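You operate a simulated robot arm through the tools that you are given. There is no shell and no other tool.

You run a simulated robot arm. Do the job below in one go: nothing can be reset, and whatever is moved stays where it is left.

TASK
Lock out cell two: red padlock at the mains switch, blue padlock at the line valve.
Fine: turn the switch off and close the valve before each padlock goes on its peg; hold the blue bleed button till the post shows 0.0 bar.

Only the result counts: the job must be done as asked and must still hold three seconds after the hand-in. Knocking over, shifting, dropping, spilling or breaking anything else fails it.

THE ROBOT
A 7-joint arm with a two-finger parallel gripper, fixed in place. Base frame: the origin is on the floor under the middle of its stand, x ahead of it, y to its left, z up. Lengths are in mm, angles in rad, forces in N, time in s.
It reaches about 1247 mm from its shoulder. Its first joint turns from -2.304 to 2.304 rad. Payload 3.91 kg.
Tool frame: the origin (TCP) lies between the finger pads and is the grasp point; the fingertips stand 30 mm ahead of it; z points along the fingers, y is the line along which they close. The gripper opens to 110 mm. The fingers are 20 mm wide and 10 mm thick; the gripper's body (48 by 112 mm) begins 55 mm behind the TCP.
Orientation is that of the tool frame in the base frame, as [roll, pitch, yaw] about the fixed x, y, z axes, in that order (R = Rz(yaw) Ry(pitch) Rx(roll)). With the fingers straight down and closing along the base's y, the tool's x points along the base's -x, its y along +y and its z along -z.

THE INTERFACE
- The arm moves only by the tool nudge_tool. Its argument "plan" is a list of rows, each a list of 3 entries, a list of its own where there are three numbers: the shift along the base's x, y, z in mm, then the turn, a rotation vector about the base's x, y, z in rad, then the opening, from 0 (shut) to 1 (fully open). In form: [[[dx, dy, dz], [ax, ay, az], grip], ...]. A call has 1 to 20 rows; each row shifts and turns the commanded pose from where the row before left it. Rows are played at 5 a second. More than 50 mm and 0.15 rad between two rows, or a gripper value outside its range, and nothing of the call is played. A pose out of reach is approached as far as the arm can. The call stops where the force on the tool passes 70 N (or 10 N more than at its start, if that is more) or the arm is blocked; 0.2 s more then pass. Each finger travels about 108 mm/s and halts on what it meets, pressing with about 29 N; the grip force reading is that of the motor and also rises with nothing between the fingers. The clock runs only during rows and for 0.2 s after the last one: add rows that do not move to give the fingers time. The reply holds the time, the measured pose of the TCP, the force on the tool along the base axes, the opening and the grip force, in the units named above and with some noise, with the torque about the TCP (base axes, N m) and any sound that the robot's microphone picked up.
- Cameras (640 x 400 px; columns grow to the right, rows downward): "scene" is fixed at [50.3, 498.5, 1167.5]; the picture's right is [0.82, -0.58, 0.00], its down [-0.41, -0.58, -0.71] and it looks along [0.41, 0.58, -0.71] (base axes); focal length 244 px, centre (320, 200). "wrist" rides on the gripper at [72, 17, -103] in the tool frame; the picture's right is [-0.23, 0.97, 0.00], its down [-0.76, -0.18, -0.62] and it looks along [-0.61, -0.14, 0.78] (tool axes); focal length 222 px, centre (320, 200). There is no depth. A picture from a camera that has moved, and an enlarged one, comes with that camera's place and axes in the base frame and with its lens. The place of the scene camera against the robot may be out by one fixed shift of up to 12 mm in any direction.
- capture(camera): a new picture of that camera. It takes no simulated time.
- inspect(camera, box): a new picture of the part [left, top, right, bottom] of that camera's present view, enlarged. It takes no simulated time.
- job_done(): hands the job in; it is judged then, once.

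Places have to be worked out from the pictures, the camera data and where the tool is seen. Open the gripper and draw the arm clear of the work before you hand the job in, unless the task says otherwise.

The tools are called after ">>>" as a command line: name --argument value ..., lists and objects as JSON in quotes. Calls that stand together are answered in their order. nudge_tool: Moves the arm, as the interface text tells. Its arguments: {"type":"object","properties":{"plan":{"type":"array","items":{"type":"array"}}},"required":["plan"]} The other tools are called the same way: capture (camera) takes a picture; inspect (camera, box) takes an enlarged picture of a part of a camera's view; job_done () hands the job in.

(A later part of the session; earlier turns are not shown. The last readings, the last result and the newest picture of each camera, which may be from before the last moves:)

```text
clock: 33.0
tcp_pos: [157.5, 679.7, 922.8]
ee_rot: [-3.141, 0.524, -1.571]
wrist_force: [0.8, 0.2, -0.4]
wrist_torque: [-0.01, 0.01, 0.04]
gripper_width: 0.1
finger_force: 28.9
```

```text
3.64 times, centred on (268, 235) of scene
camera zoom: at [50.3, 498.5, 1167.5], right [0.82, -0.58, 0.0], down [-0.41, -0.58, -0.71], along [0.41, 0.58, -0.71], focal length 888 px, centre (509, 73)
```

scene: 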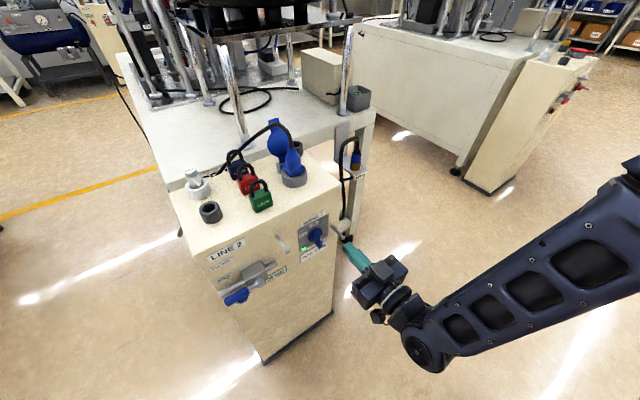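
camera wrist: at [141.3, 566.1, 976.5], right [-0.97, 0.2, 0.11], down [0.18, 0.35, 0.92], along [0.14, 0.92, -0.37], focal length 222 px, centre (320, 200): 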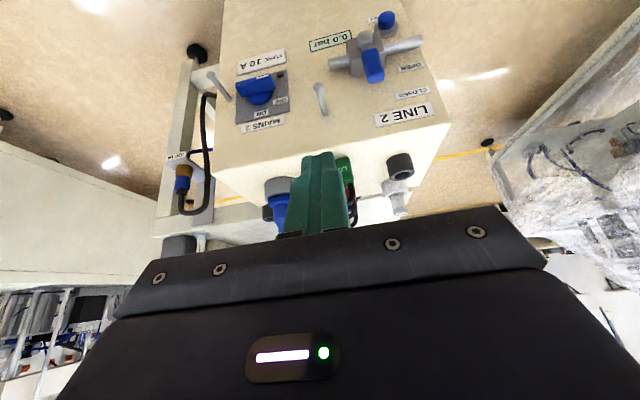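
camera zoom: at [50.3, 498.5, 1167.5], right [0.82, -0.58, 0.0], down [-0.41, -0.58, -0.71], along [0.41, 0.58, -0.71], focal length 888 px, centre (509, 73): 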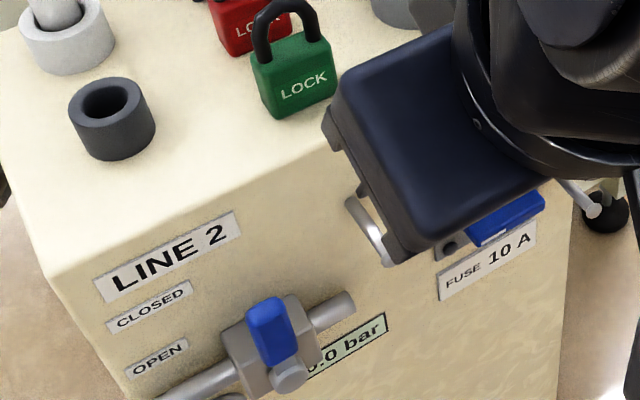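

The valve, switch and 0.0 bar reading all hold. I now open the gripper and set the fingers vertical above the front edge of the cabinet to look down at the padlocks.

>>> nudge_tool --plan '[[[0, 15, 30], [-0.131, 0, 0], 0], [[0, 30, 30], [-0.131, 0, 0], 0.5], [[0, 30, 20], [-0.131, 0, 0], 1], [[0, 30, 20], [-0.131, 0, 0], 1], [[0, 0, 0], [0, 0, 0], 1], [[0, 0, 0], [0, 0, 0], 1]]'

>>> capture --camera "wrist"

>>> inspect --camera "wrist" --box '[240, 80, 432, 200]'

```text
clock: 34.4
tcp_pos: [157.6, 782.9, 1021.8]
ee_rot: [3.142, 0.001, -1.571]
wrist_force: [-0.4, -0.8, 0.5]
wrist_torque: [0.02, 0.03, 0.02]
gripper_width: 110.2
finger_force: 0.1
```

```text
taken
camera wrist: at [140.2, 712.2, 1126.3], right [-0.97, 0.23, 0.0], down [0.18, 0.76, 0.62], along [0.14, 0.61, -0.78], focal length 222 px, centre (320, 200)
```

wrist: 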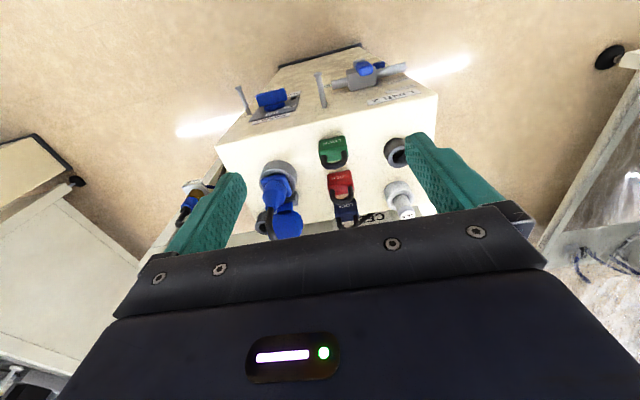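

```text
3.33 times, centred on (336, 140) of wrist
camera zoom: at [140.2, 712.2, 1126.3], right [-0.97, 0.23, 0.0], down [0.18, 0.76, 0.62], along [0.14, 0.61, -0.78], focal length 740 px, centre (267, 400)
```

zoom: 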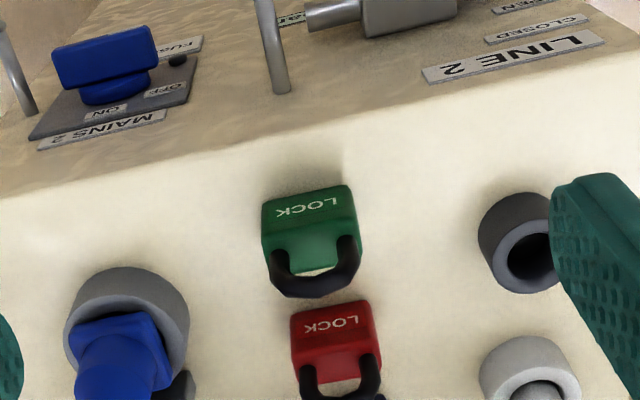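

I see green, red and blue in a row on the top. I move closer (to about (158, 850, 955)) for a second view to fix heights and positions, still well above everything.

>>> nudge_tool --plan '[[[0, 25, -22], [0, 0, 0], 1], [[0, 25, -22], [0, 0, 0], 1], [[0, 20, -22], [0, 0, 0], 1], [[0, 0, 0], [0, 0, 0], 1]]'

>>> capture --camera "wrist"

>>> inspect --camera "wrist" --box '[240, 80, 432, 200]'

>>> inspect --camera "scene" --box '[200, 100, 360, 200]'

```text
clock: 35.4
tcp_pos: [157.9, 852.2, 953.6]
ee_rot: [3.141, 0.0, -1.571]
wrist_force: [0.1, 0.0, -0.5]
wrist_torque: [-0.02, 0.02, 0.02]
gripper_width: 110.0
finger_force: 0.1
```

```text
taken
camera wrist: at [140.9, 781.6, 1058.4], right [-0.97, 0.23, 0.0], down [0.18, 0.76, 0.62], along [0.14, 0.61, -0.78], focal length 222 px, centre (320, 200)
```

wrist: 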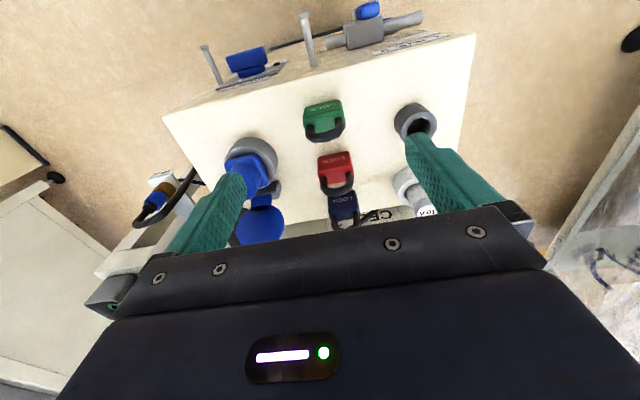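

```text
3.33 times, centred on (336, 140) of wrist
camera zoom: at [140.9, 781.6, 1058.4], right [-0.97, 0.23, 0.0], down [0.18, 0.76, 0.62], along [0.14, 0.61, -0.78], focal length 740 px, centre (267, 400)
```

zoom: 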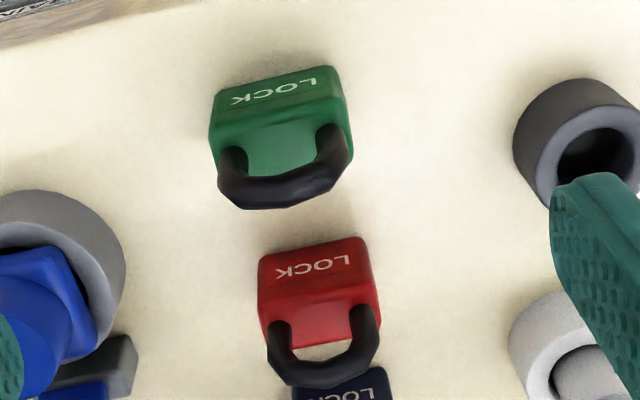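

```text
4.00 times, centred on (280, 150) of scene
camera zoom: at [50.3, 498.5, 1167.5], right [0.82, -0.58, 0.0], down [-0.41, -0.58, -0.71], along [0.41, 0.58, -0.71], focal length 977 px, centre (480, 400)
```

zoom: 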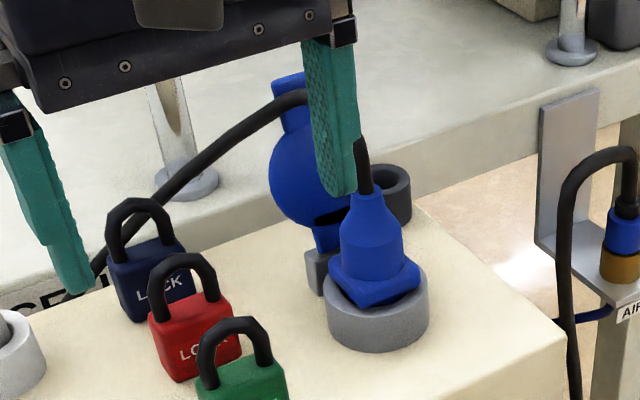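

Combining views, the top surface is at z≈798 and the red lock is about x 134–175, front y≈915. I zoom further on each lock for edges, shackle shape and what lies around them.

>>> inspect --camera "wrist" --box '[300, 130, 380, 180]'

>>> inspect --camera "wrist" --box '[290, 160, 418, 240]'

>>> inspect --camera "scene" --box '[215, 140, 295, 190]'

```text
8.00 times, centred on (340, 155) of wrist
camera zoom: at [140.9, 781.6, 1058.4], right [-0.97, 0.23, 0.0], down [0.18, 0.76, 0.62], along [0.14, 0.61, -0.78], focal length 1777 px, centre (160, 560)
```

zoom: 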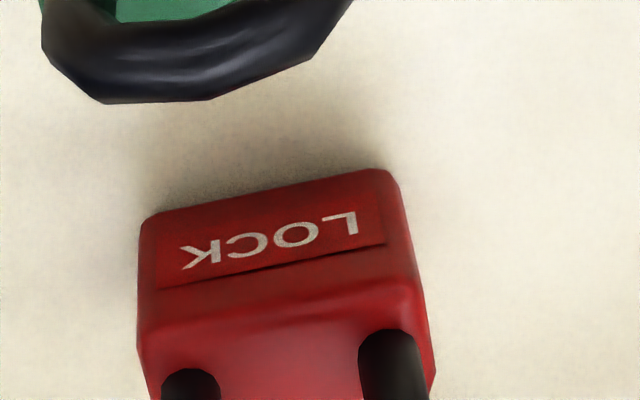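

```text
5.00 times, centred on (354, 200) of wrist
camera zoom: at [140.9, 781.6, 1058.4], right [-0.97, 0.23, 0.0], down [0.18, 0.76, 0.62], along [0.14, 0.61, -0.78], focal length 1111 px, centre (150, 200)
```

zoom: 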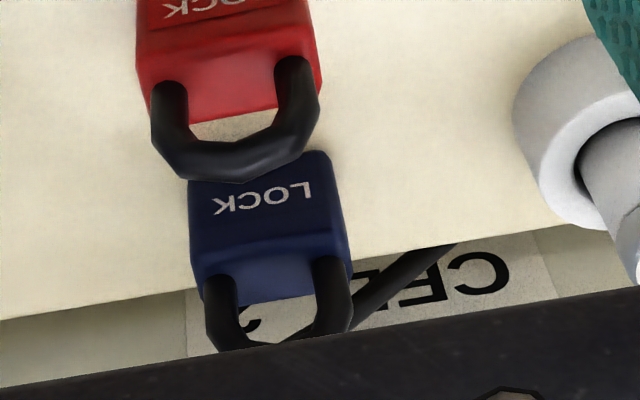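

```text
8.00 times, centred on (255, 165) of scene
camera zoom: at [50.3, 498.5, 1167.5], right [0.82, -0.58, 0.0], down [-0.41, -0.58, -0.71], along [0.41, 0.58, -0.71], focal length 1954 px, centre (840, 480)
```

zoom: 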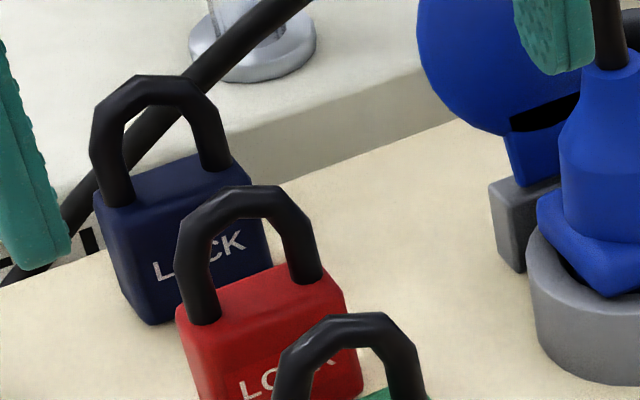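

I have the red lock at x≈155.5 (40 wide), y≈915–932, z 798 to ~841 with shackle top ≈869. I'll pick it with a 25° tilt; first I tilt and position above it, with the gripper opened to about 70 mm.

>>> nudge_tool --plan '[[[-1, 10, 3], [0.1453, 0, 0], 0.636], [[-1, 20, 3], [0.1453, 0, 0], 0.636], [[0, 20, 0], [0.1453, 0, 0], 0.636], [[0, 16, 0], [0, 0, 0], 0.636], [[0, 0, 0], [0, 0, 0], 0.636]]'

>>> capture --camera "wrist"

>>> capture --camera "scene"

```text
clock: 36.6
tcp_pos: [155.5, 920.3, 959.8]
ee_rot: [3.14, 0.437, -1.571]
wrist_force: [0.1, 0.2, 0.8]
wrist_torque: [0.01, 0.0, 0.0]
gripper_width: 69.6
finger_force: 0.0
```

```text
taken
camera wrist: at [138.2, 812.3, 1024.2], right [-0.97, 0.21, 0.1], down [0.18, 0.43, 0.89], along [0.14, 0.88, -0.45], focal length 222 px, centre (320, 200)
```

wrist: 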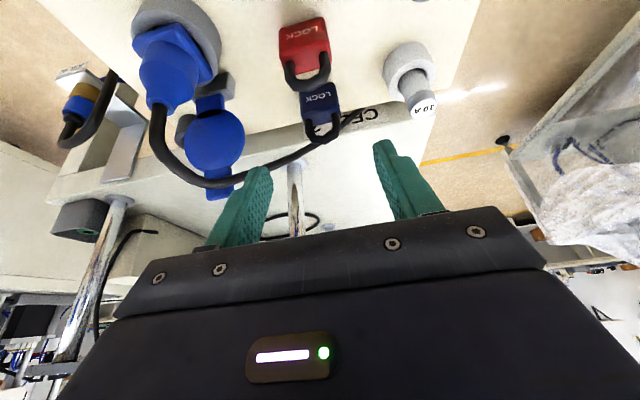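

```text
taken
```

scene: 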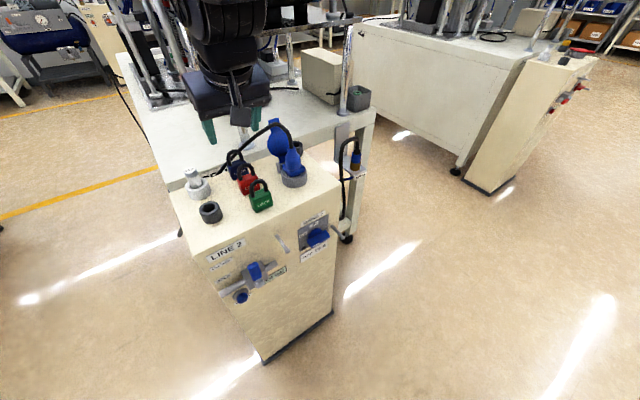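

From here the cable is visible: it rises from the plug and passes close behind the blue lock. I zoom on it and on the red lock before descending.

>>> inspect --camera "wrist" --box '[270, 60, 398, 140]'

>>> inspect --camera "wrist" --box '[130, 80, 370, 230]'

>>> inspect --camera "wrist" --box '[260, 0, 356, 60]'

>>> inspect --camera "scene" --box '[200, 110, 312, 180]'

```text
5.00 times, centred on (334, 100) of wrist
camera zoom: at [138.2, 812.3, 1024.2], right [-0.97, 0.21, 0.1], down [0.18, 0.43, 0.89], along [0.14, 0.88, -0.45], focal length 1111 px, centre (250, 700)
```

zoom: 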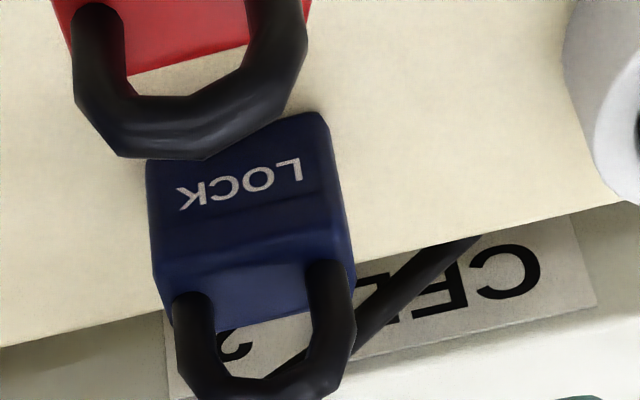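

```text
2.67 times, centred on (250, 155) of wrist
camera zoom: at [138.2, 812.3, 1024.2], right [-0.97, 0.21, 0.1], down [0.18, 0.43, 0.89], along [0.14, 0.88, -0.45], focal length 592 px, centre (507, 320)
```

zoom: 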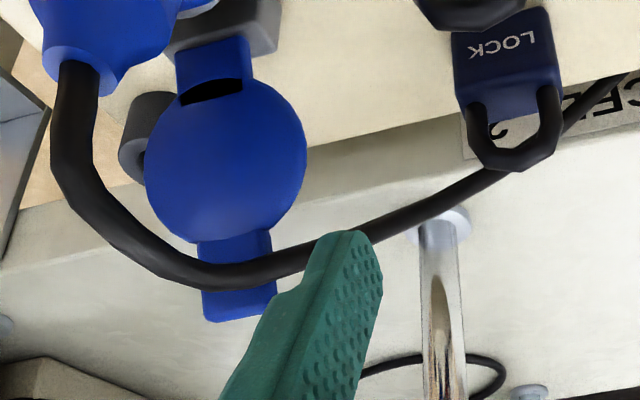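

```text
6.67 times, centred on (308, 30) of wrist
camera zoom: at [138.2, 812.3, 1024.2], right [-0.97, 0.21, 0.1], down [0.18, 0.43, 0.89], along [0.14, 0.88, -0.45], focal length 1481 px, centre (400, 1333)
```

zoom: 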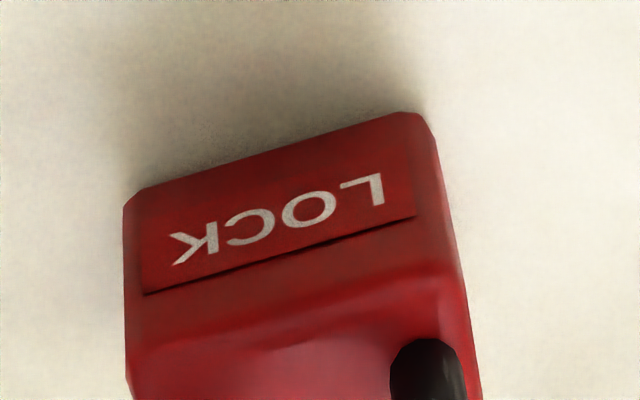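

```text
5.71 times, centred on (256, 145) of scene
camera zoom: at [50.3, 498.5, 1167.5], right [0.82, -0.58, 0.0], down [-0.41, -0.58, -0.71], along [0.41, 0.58, -0.71], focal length 1396 px, centre (686, 514)
```

zoom: 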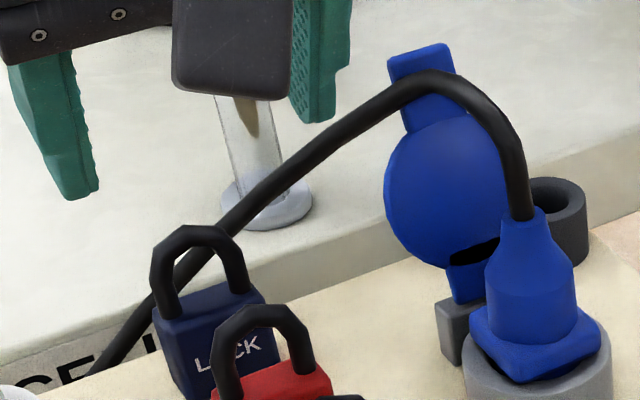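

The cable runs well behind (y>1000 near the blue lock), so it is clear. I lower the open fingers straight down around the red lock to z≈833.

>>> nudge_tool --plan '[[[-0.5, -1.5, -35], [0, 0, 0], 0.636], [[0, 0, -35], [0, 0, 0], 0.636], [[0, 0, -25], [0, 0, 0], 0.636], [[0, 0, -15], [0, 0, 0], 0.636], [[0, 0, -10], [0, 0, 0], 0.636], [[0, 0, -6], [0, 0, 0], 0.636], [[0, 0, 0], [0, 0, 0], 0.636]]'

>>> capture --camera "wrist"

>>> inspect --camera "scene" --box '[180, 110, 340, 210]'

```text
clock: 38.2
tcp_pos: [155.0, 918.9, 833.5]
ee_rot: [3.139, 0.438, -1.57]
wrist_force: [0.2, 0.1, -0.5]
wrist_torque: [0.03, -0.03, 0.02]
gripper_width: 70.2
finger_force: 0.2
```

```text
taken
camera wrist: at [137.2, 810.5, 898.8], right [-0.97, 0.21, 0.1], down [0.18, 0.43, 0.89], along [0.14, 0.88, -0.45], focal length 222 px, centre (320, 200)
```

wrist: 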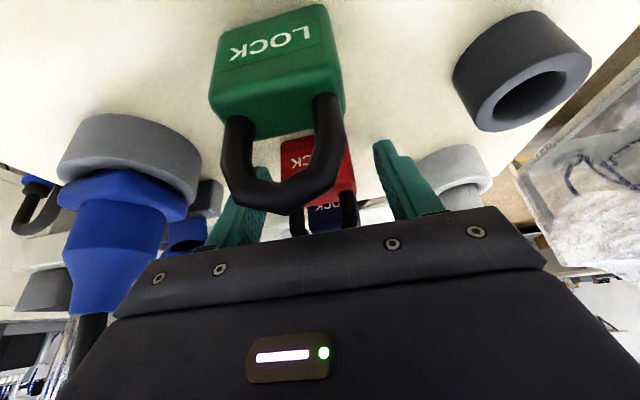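

```text
4.00 times, centred on (260, 160) of scene
camera zoom: at [50.3, 498.5, 1167.5], right [0.82, -0.58, 0.0], down [-0.41, -0.58, -0.71], along [0.41, 0.58, -0.71], focal length 977 px, centre (560, 360)
```

zoom: 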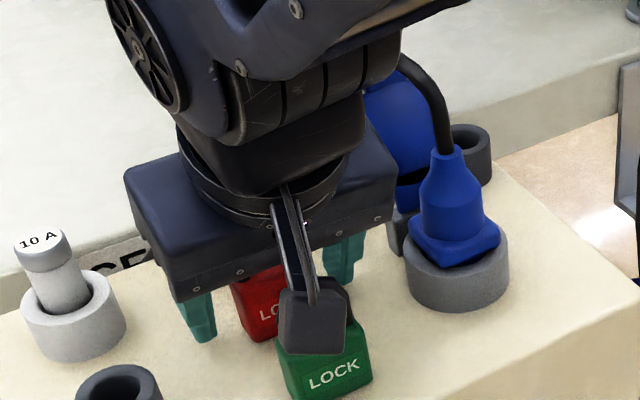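

The fingers straddle the red lock with no contact. I close on it.

>>> nudge_tool --plan '[[[0, 0, 0], [0, 0, 0], 0.45], [[0, 0, 0], [0, 0, 0], 0.3], [[0, 0, 0], [0, 0, 0], 0.2], [[0, 0, 0], [0, 0, 0], 0.2], [[0, 0, 0], [0, 0, 0], 0.2]]'

>>> capture --camera "wrist"

```text
clock: 39.4
tcp_pos: [154.9, 919.7, 834.0]
ee_rot: [3.141, 0.437, -1.572]
wrist_force: [-0.4, 0.1, 0.0]
wrist_torque: [-0.02, 0.0, -0.03]
gripper_width: 41.6
finger_force: 29.6
```

```text
taken
camera wrist: at [137.2, 810.5, 898.9], right [-0.97, 0.21, 0.1], down [0.18, 0.43, 0.89], along [0.14, 0.88, -0.45], focal length 222 px, centre (320, 200)
```

wrist: 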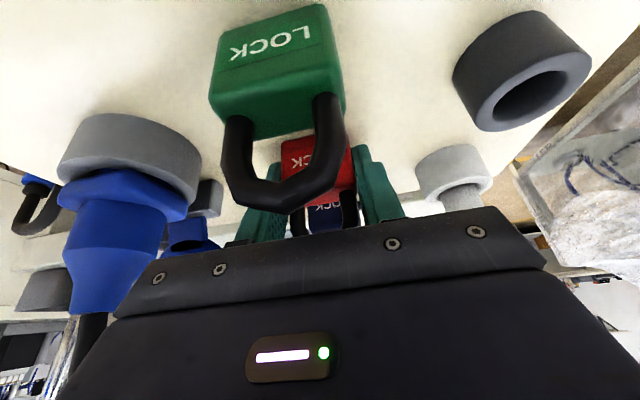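

Gripped: the opening stops at 41.6 mm with 29 N. I lift straight up.

>>> nudge_tool --plan '[[[0, 0, 8], [0, 0, 0], 0.2], [[0, 0, 20], [0, 0, 0], 0.2], [[0, 0, 35], [0, 0, 0], 0.2], [[0, 0, 40], [0, 0, 0], 0.2], [[0, 0, 20], [0, 0, 0], 0.2], [[0, 0, 0], [0, 0, 0], 0.2]]'

>>> capture --camera "wrist"

>>> inspect --camera "wrist" --box '[240, 110, 400, 210]'

>>> capture --camera "scene"

```text
clock: 40.8
tcp_pos: [154.2, 916.6, 957.6]
ee_rot: [-3.141, 0.437, -1.571]
wrist_force: [0.0, -0.4, 0.2]
wrist_torque: [0.01, 0.02, 0.0]
gripper_width: 41.5
finger_force: 29.1
```

```text
taken
camera wrist: at [138.4, 809.8, 1022.2], right [-0.97, 0.21, 0.1], down [0.18, 0.43, 0.89], along [0.14, 0.88, -0.45], focal length 222 px, centre (320, 200)
```

wrist: 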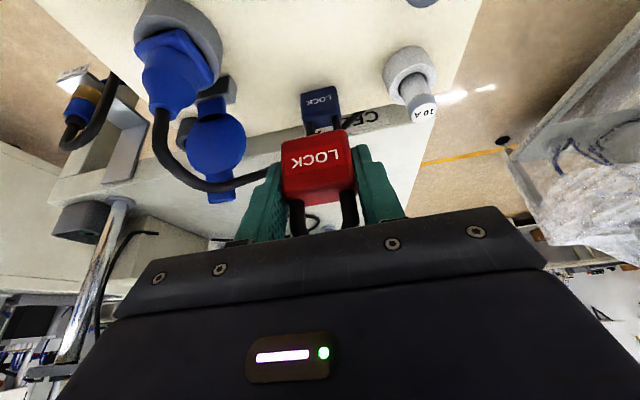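

```text
4.00 times, centred on (320, 160) of wrist
camera zoom: at [138.4, 809.8, 1022.2], right [-0.97, 0.21, 0.1], down [0.18, 0.43, 0.89], along [0.14, 0.88, -0.45], focal length 888 px, centre (320, 360)
```

zoom: 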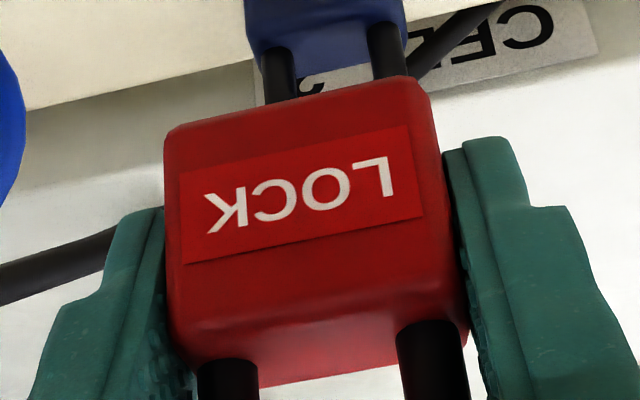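

```text
taken
```

scene: 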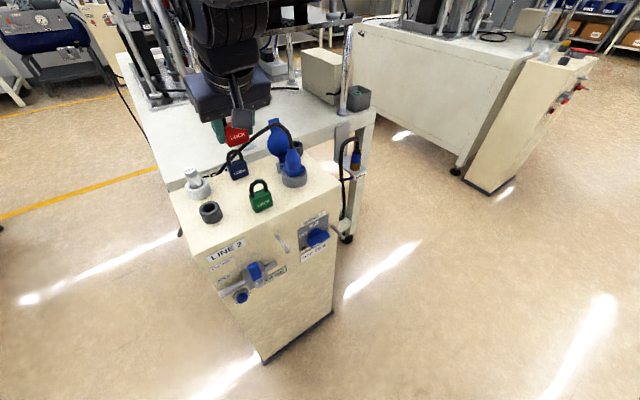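

The red lock is held firmly (bottom 35 mm below the TCP, shackle legs at ±15 mm). I carry it back to y≈690, over to x≈313, and down in front of peg 2.

>>> nudge_tool --plan '[[[0, -40, 0], [0, 0, 0], 0.2], [[26, -38, 0], [0, 0, 0], 0.2], [[26, -38, 0], [0, 0, 0], 0.2], [[26, -38, 0], [0, 0, 0], 0.2], [[26, -38, 0], [0, 0, 0], 0.2], [[28, -36, 0], [0, 0, 0], 0.2], [[27, 0, -30], [0, 0, 0], 0.2], [[0, 0, -45], [0, 0, 0], 0.2], [[0, 0, -45], [0, 0, 0], 0.2], [[0, 0, -45], [0, 0, 0], 0.2], [[0, 0, -45], [0, 0, 0], 0.2], [[0, 0, -45], [0, 0, 0], 0.2], [[0, 0, -40], [0, 0, 0], 0.2], [[0, 0, -14], [0, 0, 0], 0.2], [[0, 0, 0], [0, 0, 0], 0.2]]'

>>> capture --camera "wrist"

>>> inspect --camera "scene" --box '[250, 200, 410, 300]'

```text
clock: 44.0
tcp_pos: [314.2, 688.4, 645.8]
ee_rot: [3.14, 0.436, -1.571]
wrist_force: [0.0, 0.3, -0.2]
wrist_torque: [0.01, 0.01, -0.01]
gripper_width: 41.5
finger_force: 28.2
```

```text
taken
camera wrist: at [296.3, 581.2, 711.4], right [-0.97, 0.21, 0.1], down [0.18, 0.43, 0.89], along [0.14, 0.88, -0.45], focal length 222 px, centre (320, 200)
```

wrist: 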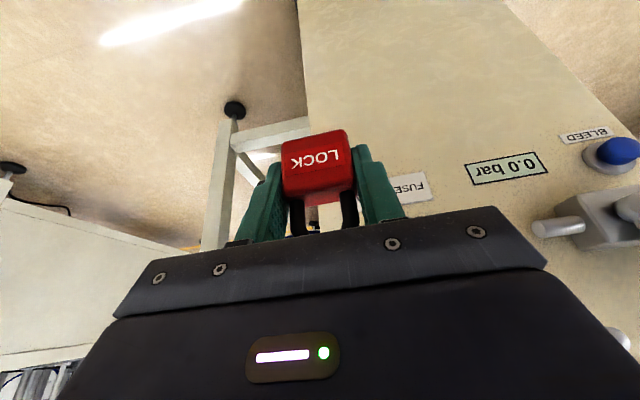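

```text
4.00 times, centred on (330, 250) of scene
camera zoom: at [50.3, 498.5, 1167.5], right [0.82, -0.58, 0.0], down [-0.41, -0.58, -0.71], along [0.41, 0.58, -0.71], focal length 977 px, centre (280, 0)
```

zoom: 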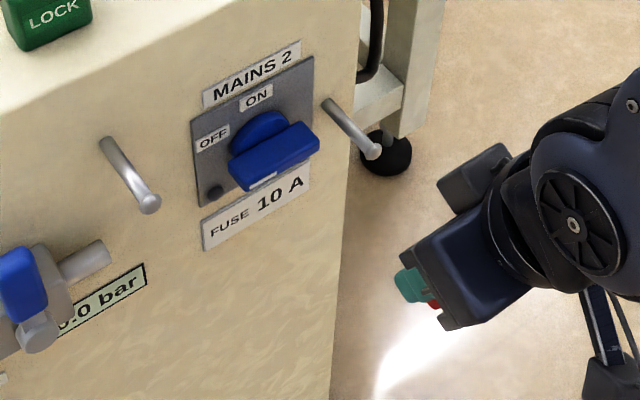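

The lock hangs squarely in the fingers and sits in front of peg 2 (camera-based estimate: hole centre within ~2 mm of the peg's axis). I advance to just short of the peg head and look.

>>> nudge_tool --plan '[[[0, 25, 0.5], [0, 0, 0], 0.2], [[0, 25, 0], [0, 0, 0], 0.2], [[0, 15, 0], [0, 0, 0], 0.2], [[0, 3, 0], [0, 0, 0], 0.2], [[0, 0, 0], [0, 0, 0], 0.2]]'

>>> capture --camera "wrist"

>>> inspect --camera "wrist" --box '[272, 160, 368, 220]'

>>> inspect --camera "scene" --box '[290, 210, 386, 270]'

```text
clock: 45.2
tcp_pos: [314.2, 758.9, 648.9]
ee_rot: [3.141, 0.435, -1.57]
wrist_force: [-0.3, 0.0, -1.3]
wrist_torque: [-0.01, -0.02, 0.02]
gripper_width: 41.7
finger_force: 29.1
```

```text
taken
camera wrist: at [296.2, 650.3, 713.9], right [-0.97, 0.21, 0.1], down [0.18, 0.43, 0.89], along [0.14, 0.88, -0.45], focal length 222 px, centre (320, 200)
```

wrist: 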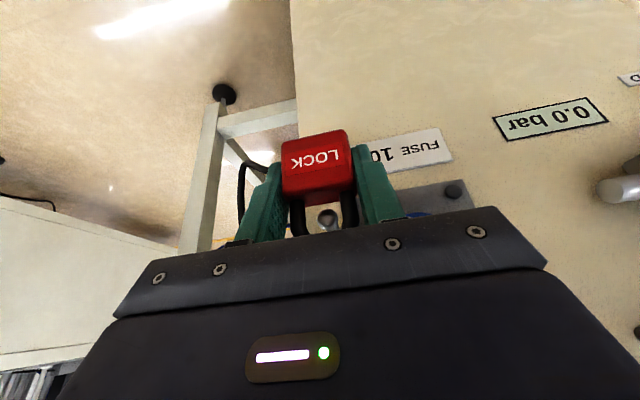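

```text
6.67 times, centred on (320, 190) of wrist
camera zoom: at [296.2, 650.3, 713.9], right [-0.97, 0.21, 0.1], down [0.18, 0.43, 0.89], along [0.14, 0.88, -0.45], focal length 1481 px, centre (320, 267)
```

zoom: 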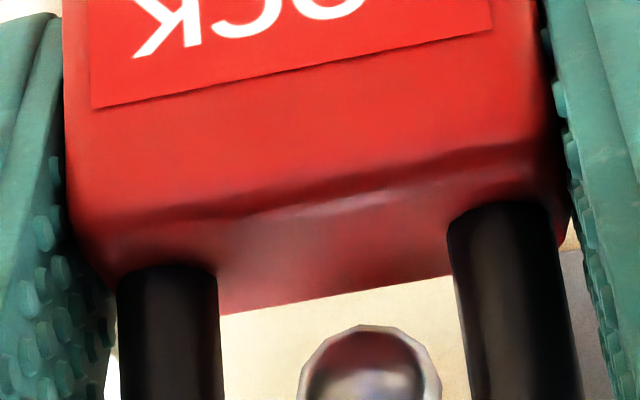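

```text
6.67 times, centred on (338, 240) of scene
camera zoom: at [50.3, 498.5, 1167.5], right [0.82, -0.58, 0.0], down [-0.41, -0.58, -0.71], along [0.41, 0.58, -0.71], focal length 1629 px, centre (200, -67)
```

zoom: 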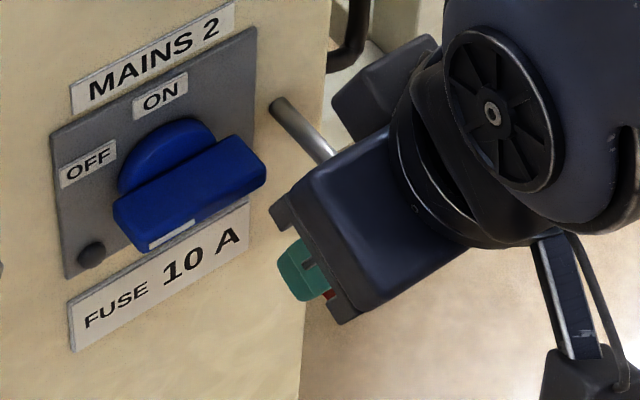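

The peg head shows through the shackle, well centred sideways and about 3 mm low in the opening. I lower 2 mm and slide the shackle over the head.

>>> nudge_tool --plan '[[[-0.4, 0, -2], [0, 0, 0], 0.2], [[0, 6, 0], [0, 0, 0], 0.2], [[0, 6, 0], [0, 0, 0], 0.2], [[0, 6, 0], [0, 0, 0], 0.2], [[0, 5, 0], [0, 0, 0], 0.2], [[0, 0, 0], [0, 0, 0], 0.2]]'

>>> capture --camera "wrist"

>>> inspect --camera "wrist" --box '[272, 160, 368, 220]'

>>> inspect --camera "scene" --box '[290, 210, 386, 270]'

```text
clock: 46.6
tcp_pos: [313.3, 780.6, 646.9]
ee_rot: [-3.141, 0.435, -1.57]
wrist_force: [0.2, -0.8, -0.7]
wrist_torque: [-0.02, 0.02, 0.02]
gripper_width: 41.5
finger_force: 29.1
```

```text
taken
camera wrist: at [296.2, 672.9, 710.8], right [-0.97, 0.21, 0.1], down [0.18, 0.43, 0.89], along [0.14, 0.88, -0.45], focal length 222 px, centre (320, 200)
```

wrist: 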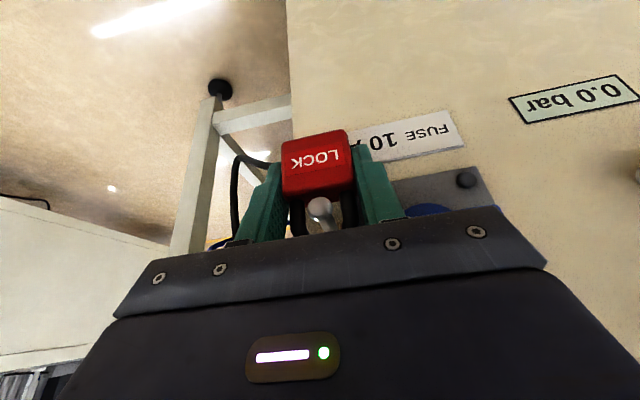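

```text
6.67 times, centred on (320, 190) of wrist
camera zoom: at [296.2, 672.9, 710.8], right [-0.97, 0.21, 0.1], down [0.18, 0.43, 0.89], along [0.14, 0.88, -0.45], focal length 1481 px, centre (320, 267)
```

zoom: 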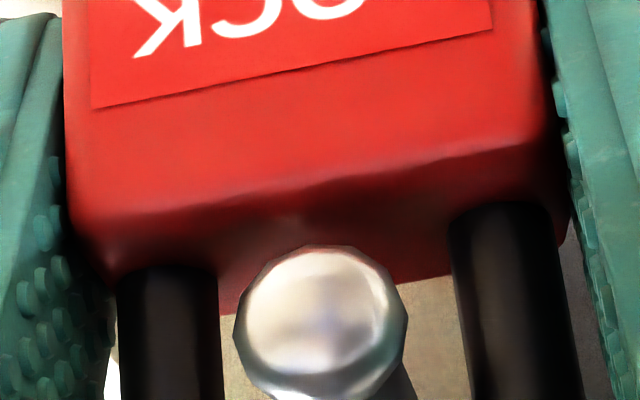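

```text
6.67 times, centred on (338, 240) of scene
camera zoom: at [50.3, 498.5, 1167.5], right [0.82, -0.58, 0.0], down [-0.41, -0.58, -0.71], along [0.41, 0.58, -0.71], focal length 1629 px, centre (200, -67)
```

zoom: 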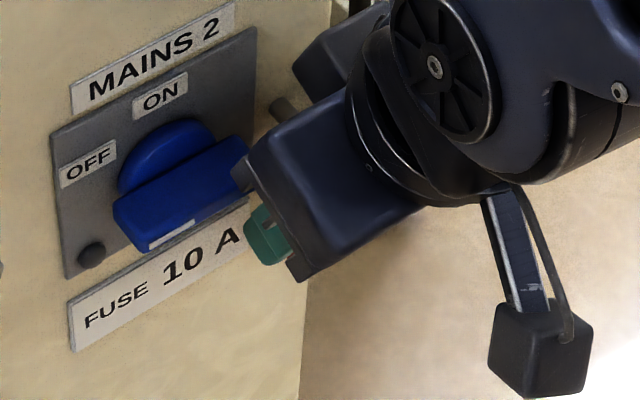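

The shackle has passed over the head without any contact force. I go 4 mm further, then lower step by step until the shackle rests on the peg.

>>> nudge_tool --plan '[[[0, 4, 0], [0, 0, 0], 0.2], [[0, 0, -2], [0, 0, 0], 0.2], [[0, 0, -2], [0, 0, 0], 0.2], [[0, 0, -1], [0, 0, 0], 0.2], [[0, 0, 0], [0, 0, 0], 0.2]]'

>>> inspect --camera "wrist" --box '[272, 160, 368, 220]'

```text
clock: 47.8
tcp_pos: [312.9, 785.7, 641.6]
ee_rot: [3.141, 0.436, -1.572]
wrist_force: [-0.5, -0.3, -1.6]
wrist_torque: [0.04, 0.0, 0.0]
gripper_width: 41.6
finger_force: 29.1
```

```text
6.67 times, centred on (320, 190) of wrist
camera zoom: at [296.1, 677.2, 706.7], right [-0.97, 0.21, 0.1], down [0.18, 0.43, 0.89], along [0.14, 0.88, -0.45], focal length 1481 px, centre (320, 267)
```

zoom: 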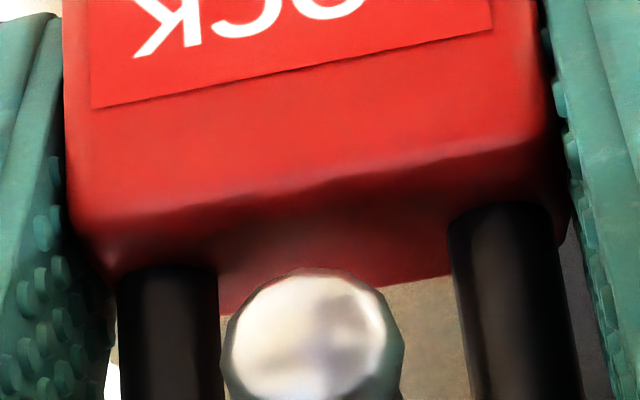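

No contact yet at camera z 706.7. I lower further in 1 mm steps, watching the force.

>>> nudge_tool --plan '[[[0, 0, -1], [0, 0, 0], 0.2], [[0, 0, -1], [0, 0, 0], 0.2], [[0, 0, 0], [0, 0, 0], 0.2]]'

```text
clock: 48.6
tcp_pos: [314.3, 784.4, 640.6]
ee_rot: [-3.141, 0.438, -1.571]
wrist_force: [-0.2, -0.2, -0.6]
wrist_torque: [0.0, -0.01, 0.02]
gripper_width: 41.3
finger_force: 29.2
```

Still no load. Another 2 mm in small steps.

>>> nudge_tool --plan '[[[0, 0, -1], [0, 0, 0], 0.2], [[0, 0, -1], [0, 0, 0], 0.2], [[0, 0, 0], [0, 0, 0], 0.2]]'

>>> inspect --camera "wrist" --box '[272, 160, 368, 220]'

```text
clock: 49.4
tcp_pos: [313.8, 785.3, 637.9]
ee_rot: [-3.141, 0.436, -1.571]
wrist_force: [-0.3, 1.1, -1.2]
wrist_torque: [-0.01, 0.02, 0.0]
gripper_width: 41.7
finger_force: 29.2
```

```text
6.67 times, centred on (320, 190) of wrist
camera zoom: at [296.7, 677.2, 702.2], right [-0.97, 0.21, 0.1], down [0.18, 0.43, 0.89], along [0.14, 0.88, -0.45], focal length 1481 px, centre (320, 267)
```

zoom: 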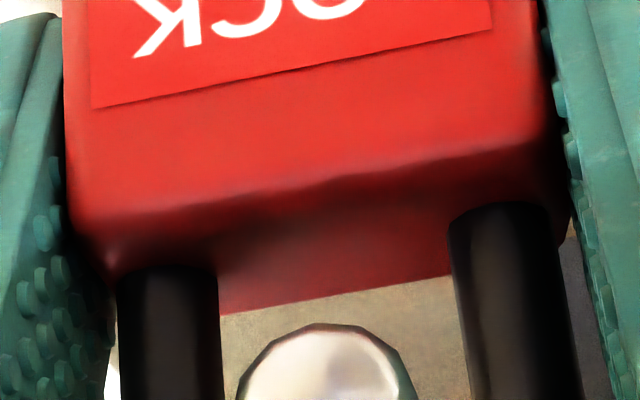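

Still free. I continue lowering in 1 mm steps.

>>> nudge_tool --plan '[[[0, 0, -1], [0, 0, 0], 0.2], [[0, 0, -1], [0, 0, 0], 0.2], [[0, 0, 0], [0, 0, 0], 0.2]]'

```text
clock: 50.2
tcp_pos: [313.9, 785.3, 637.9]
ee_rot: [-3.141, 0.438, -1.571]
wrist_force: [-0.6, 0.4, 9.0]
wrist_torque: [0.01, 0.03, 0.0]
gripper_width: 41.9
finger_force: 29.5
```

9 N upward: the shackle now rests on the peg. I ease up half a millimetre and open the fingers to about 60 mm.

>>> nudge_tool --plan '[[[0, 0, 0.5], [0, 0, 0], 0.36], [[0, 0, 0], [0, 0, 0], 0.4], [[0, 0, 0], [0, 0, 0], 0.45], [[0, 0, 0], [0, 0, 0], 0.5], [[0, 0, 0], [0, 0, 0], 0.55], [[0, 0, 0], [0, 0, 0], 0.55], [[0, 0, 0], [0, 0, 0], 0.55]]'

>>> capture --camera "wrist"

>>> inspect --camera "wrist" --box '[240, 120, 400, 220]'

```text
clock: 51.8
tcp_pos: [314.1, 785.4, 635.9]
ee_rot: [-3.141, 0.437, -1.572]
wrist_force: [-0.5, -0.4, 0.0]
wrist_torque: [0.03, 0.01, 0.0]
gripper_width: 60.5
finger_force: 0.1
```

```text
taken
camera wrist: at [296.8, 677.2, 700.6], right [-0.97, 0.21, 0.1], down [0.18, 0.43, 0.89], along [0.14, 0.88, -0.45], focal length 222 px, centre (320, 200)
```

wrist: 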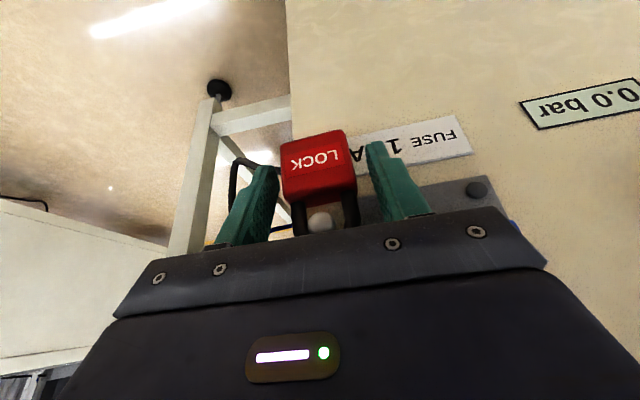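

```text
4.00 times, centred on (320, 170) of wrist
camera zoom: at [296.8, 677.2, 700.6], right [-0.97, 0.21, 0.1], down [0.18, 0.43, 0.89], along [0.14, 0.88, -0.45], focal length 888 px, centre (320, 320)
```

zoom: 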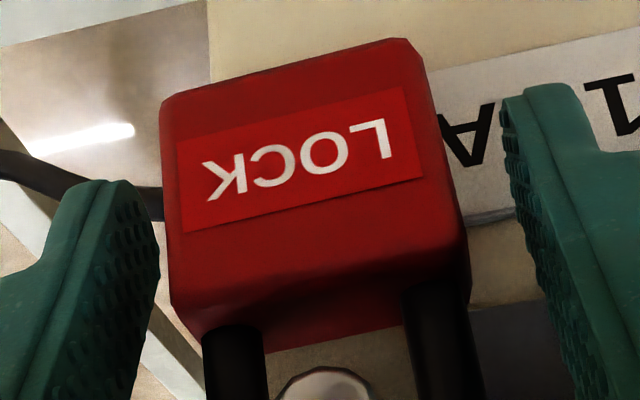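

The red lock hangs freely with the peg head in front of its shackle. I draw straight back along −y.

>>> nudge_tool --plan '[[[0, -8, 0], [0, 0, 0], 0.55], [[0, -12, 0], [0, 0, 0], 0.55], [[0, -20, 0], [0, 0, 0], 0.55], [[0, -30, 0], [0, 0, 0], 0.55], [[0, -30, 0], [0, 0, 0], 0.55], [[0, 0, 0], [0, 0, 0], 0.55]]'

>>> capture --camera "wrist"

>>> inspect --camera "scene" --box '[270, 200, 398, 280]'

```text
clock: 53.2
tcp_pos: [314.2, 686.6, 636.6]
ee_rot: [3.14, 0.436, -1.571]
wrist_force: [-0.3, -0.4, 0.3]
wrist_torque: [-0.01, 0.01, 0.01]
gripper_width: 60.5
finger_force: 0.1
```

```text
taken
camera wrist: at [296.8, 578.0, 701.8], right [-0.97, 0.21, 0.1], down [0.18, 0.43, 0.89], along [0.14, 0.88, -0.45], focal length 222 px, centre (320, 200)
```

wrist: 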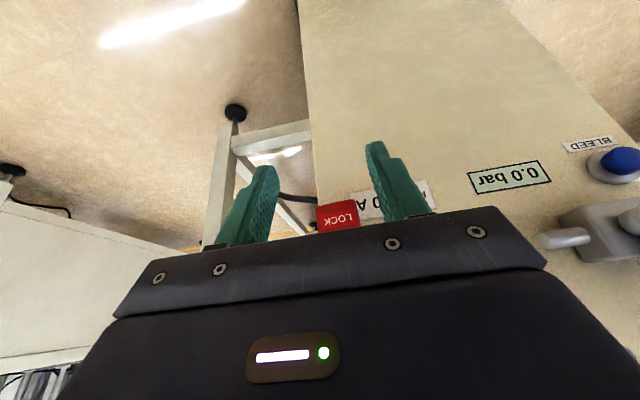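

```text
5.00 times, centred on (334, 240) of scene
camera zoom: at [50.3, 498.5, 1167.5], right [0.82, -0.58, 0.0], down [-0.41, -0.58, -0.71], along [0.41, 0.58, -0.71], focal length 1222 px, centre (250, 0)
```

zoom: 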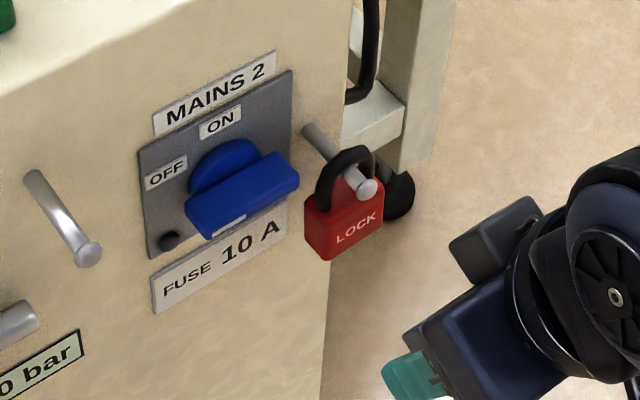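

The red padlock hangs on the mains peg with the switch OFF. Now I rise, move to x≈155 and over the blue lock with a 20° tilt and the gripper at 70 mm.

>>> nudge_tool --plan '[[[0, 0, 45], [0, 0, 0], 0.55], [[0, 0, 45], [0, 0, 0], 0.55], [[0, 0, 45], [0, 0, 0], 0.55], [[0, 0, 45], [0, 0, 0], 0.55], [[0, 0, 45], [0, 0, 0], 0.55], [[-20, 0, 40], [0, 0, 0], 0.636], [[-30, 0, 35], [0, 0, 0], 0.636], [[-35, 0, 24], [-0.0436, 0, 0], 0.636], [[-37, 10, 0], [-0.0437, 0, 0], 0.636], [[-37, 20, 0], [0, 0, 0], 0.636], [[0, 45, 0], [0, 0, 0], 0.636], [[0, 45, 0], [0, 0, 0], 0.636], [[0, 45, 0], [0, 0, 0], 0.636], [[0, 45, 0], [0, 0, 0], 0.636], [[0, 45, 0], [0, 0, 0], 0.636], [[0, 42, 0], [0, 0, 0], 0.636], [[0, 0, 0], [0, 0, 0], 0.636]]'

>>> capture --camera "wrist"

>>> capture --camera "scene"

```text
clock: 56.8
tcp_pos: [155.1, 978.3, 963.0]
ee_rot: [3.14, 0.349, -1.571]
wrist_force: [0.0, 0.3, -0.2]
wrist_torque: [0.01, -0.01, 0.02]
gripper_width: 70.0
finger_force: 0.1
```

```text
taken
camera wrist: at [137.6, 877.9, 1035.5], right [-0.97, 0.21, 0.08], down [0.18, 0.5, 0.85], along [0.14, 0.84, -0.53], focal length 222 px, centre (320, 200)
```

wrist: 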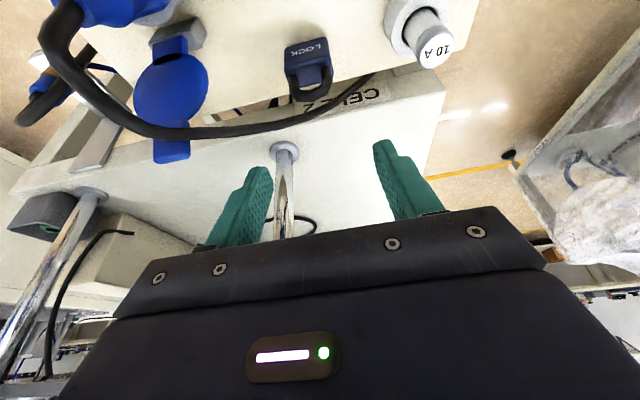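

```text
taken
```

scene: 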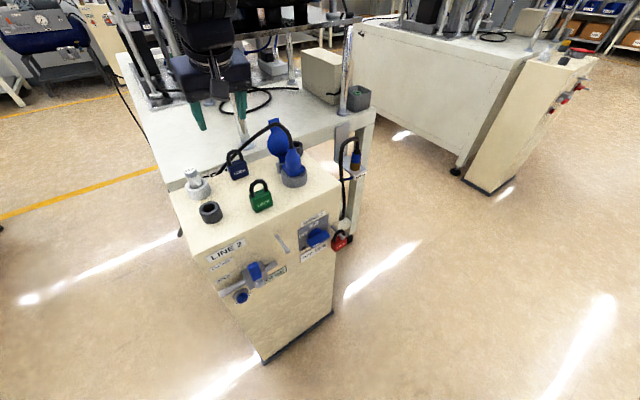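

The blue lock is ahead between the fingers. I zoom on it to confirm its position before lowering.

>>> inspect --camera "wrist" --box '[256, 20, 384, 100]'

>>> inspect --camera "scene" --box '[180, 110, 308, 190]'

```text
5.00 times, centred on (320, 60) of wrist
camera zoom: at [137.6, 877.9, 1035.5], right [-0.97, 0.21, 0.08], down [0.18, 0.5, 0.85], along [0.14, 0.84, -0.53], focal length 1111 px, centre (320, 900)
```

zoom: 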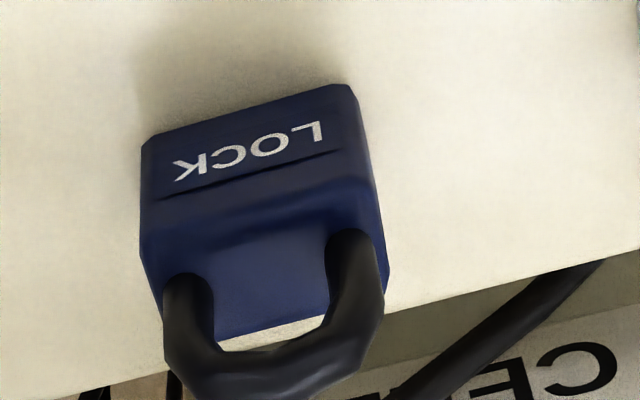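

```text
5.00 times, centred on (244, 150) of scene
camera zoom: at [50.3, 498.5, 1167.5], right [0.82, -0.58, 0.0], down [-0.41, -0.58, -0.71], along [0.41, 0.58, -0.71], focal length 1222 px, centre (700, 450)
```

zoom: 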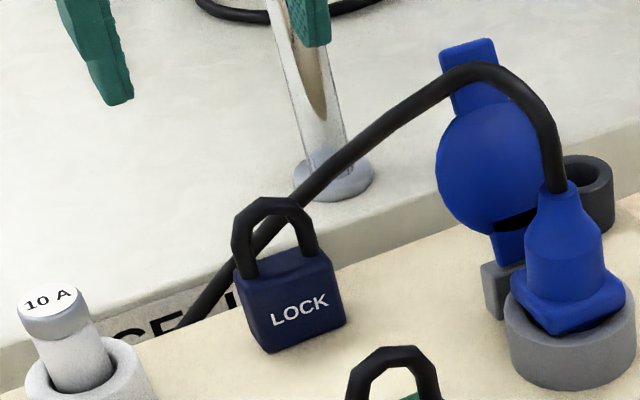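

The blue lock's centre is about (154.8, 985); the fingers are aligned. I lower straight down around it.

>>> nudge_tool --plan '[[[0, 1, -35], [0, 0, 0], 0.636], [[0, 0, -35], [0, 0, 0], 0.636], [[0, 0, -25], [0, 0, 0], 0.636], [[0, 0, -15], [0, 0, 0], 0.636], [[0, 0, -10], [0, 0, 0], 0.636], [[0, 0, -7], [0, 0, 0], 0.636], [[0, 0, 0], [0, 0, 0], 0.636]]'

>>> capture --camera "wrist"

>>> inspect --camera "scene" --box '[180, 90, 340, 190]'

```text
clock: 58.4
tcp_pos: [154.6, 982.7, 833.5]
ee_rot: [3.14, 0.349, -1.572]
wrist_force: [-0.1, 0.9, -0.2]
wrist_torque: [-0.01, 0.02, 0.02]
gripper_width: 69.9
finger_force: 0.0
```

```text
taken
camera wrist: at [137.6, 881.0, 906.8], right [-0.97, 0.21, 0.08], down [0.18, 0.5, 0.85], along [0.14, 0.84, -0.53], focal length 222 px, centre (320, 200)
```

wrist: 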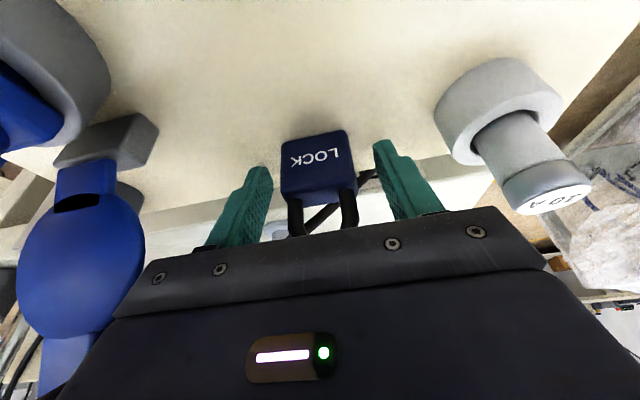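

```text
4.00 times, centred on (260, 140) of scene
camera zoom: at [50.3, 498.5, 1167.5], right [0.82, -0.58, 0.0], down [-0.41, -0.58, -0.71], along [0.41, 0.58, -0.71], focal length 977 px, centre (560, 440)
```

zoom: 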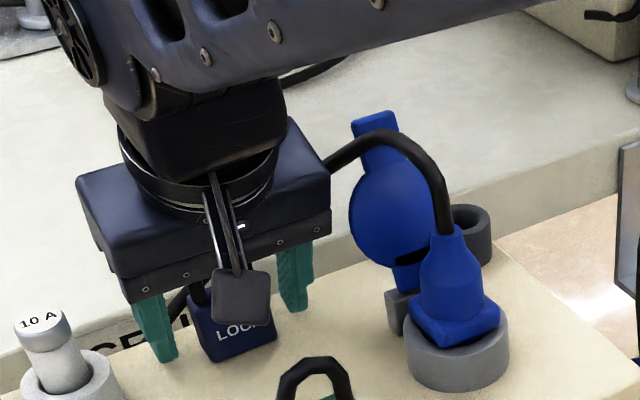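

The fingers straddle the blue lock with no contact. I close on it.

>>> nudge_tool --plan '[[[0, 0, 0], [0, 0, 0], 0.45], [[0, 0, 0], [0, 0, 0], 0.3], [[0, 0, 0], [0, 0, 0], 0.2], [[0, 0, 0], [0, 0, 0], 0.2], [[0, 0, 0], [0, 0, 0], 0.2]]'

>>> inspect --camera "wrist" --box '[240, 110, 400, 210]'

```text
clock: 59.6
tcp_pos: [155.6, 982.5, 833.2]
ee_rot: [-3.142, 0.348, -1.57]
wrist_force: [-0.1, -0.6, 0.5]
wrist_torque: [-0.03, 0.0, 0.01]
gripper_width: 41.7
finger_force: 29.2
```

```text
4.00 times, centred on (320, 160) of wrist
camera zoom: at [137.7, 881.0, 906.9], right [-0.97, 0.21, 0.08], down [0.18, 0.5, 0.85], along [0.14, 0.84, -0.53], focal length 888 px, centre (320, 360)
```

zoom: 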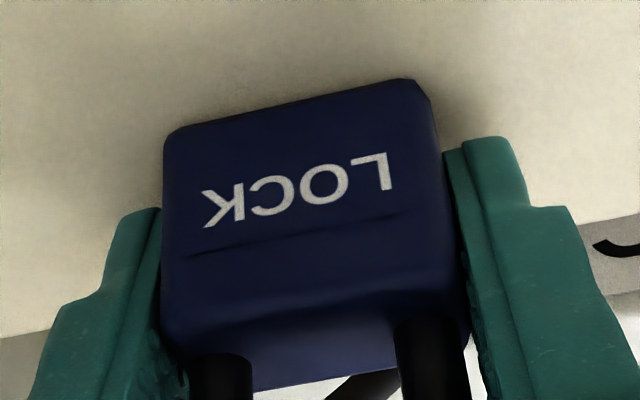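

Gripped at 41.7 mm. I lift straight up, carry the blue lock back over the front edge, and lower it in front of peg 1.

>>> nudge_tool --plan '[[[0, 0, 8], [0, 0, 0], 0.2], [[0, 0, 20], [0, 0, 0], 0.2], [[0, 0, 35], [0, 0, 0], 0.2], [[0, 0, 40], [0, 0, 0], 0.2], [[0, 0, 22], [0, 0, 0], 0.2], [[0.5, -41, 0], [0, 0, 0], 0.2], [[0.5, -42, 0], [0, 0, 0], 0.2], [[0.5, -42, 0], [0, 0, 0], 0.2], [[0.5, -42, 0], [0, 0, 0], 0.2], [[0.5, -42, 0], [0, 0, 0], 0.2], [[0.5, -42, 0], [0, 0, 0], 0.2], [[0.5, -39, 0], [0, 0, 0], 0.2], [[0, 0, 0], [0, 0, 0], 0.2]]'

>>> capture --camera "wrist"

>>> capture --camera "scene"

```text
clock: 62.4
tcp_pos: [158.3, 692.2, 957.8]
ee_rot: [-3.141, 0.35, -1.571]
wrist_force: [-0.2, -1.0, -0.5]
wrist_torque: [-0.04, 0.03, 0.02]
gripper_width: 41.5
finger_force: 28.7
```

```text
taken
camera wrist: at [140.8, 591.2, 1032.0], right [-0.97, 0.21, 0.08], down [0.18, 0.5, 0.85], along [0.14, 0.84, -0.53], focal length 222 px, centre (320, 200)
```

wrist: 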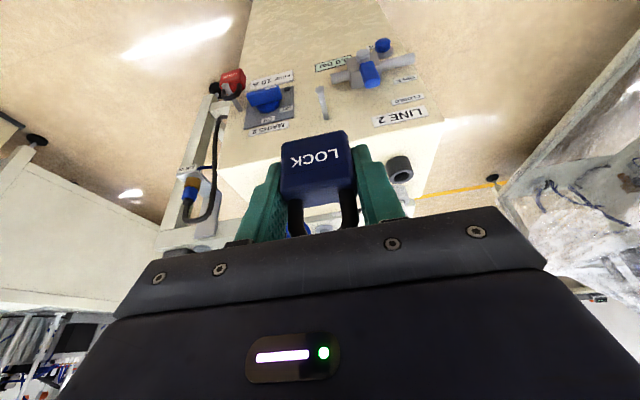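

```text
taken
```

scene: 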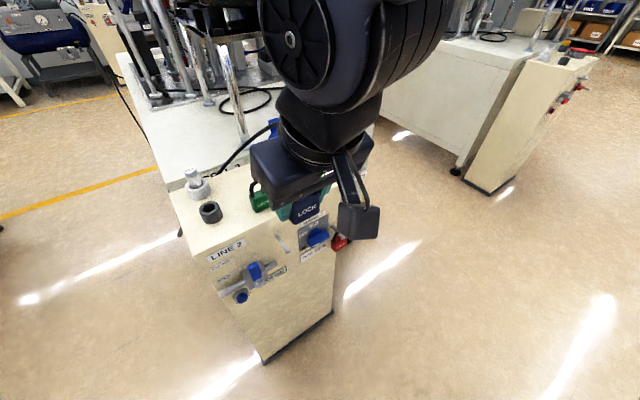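

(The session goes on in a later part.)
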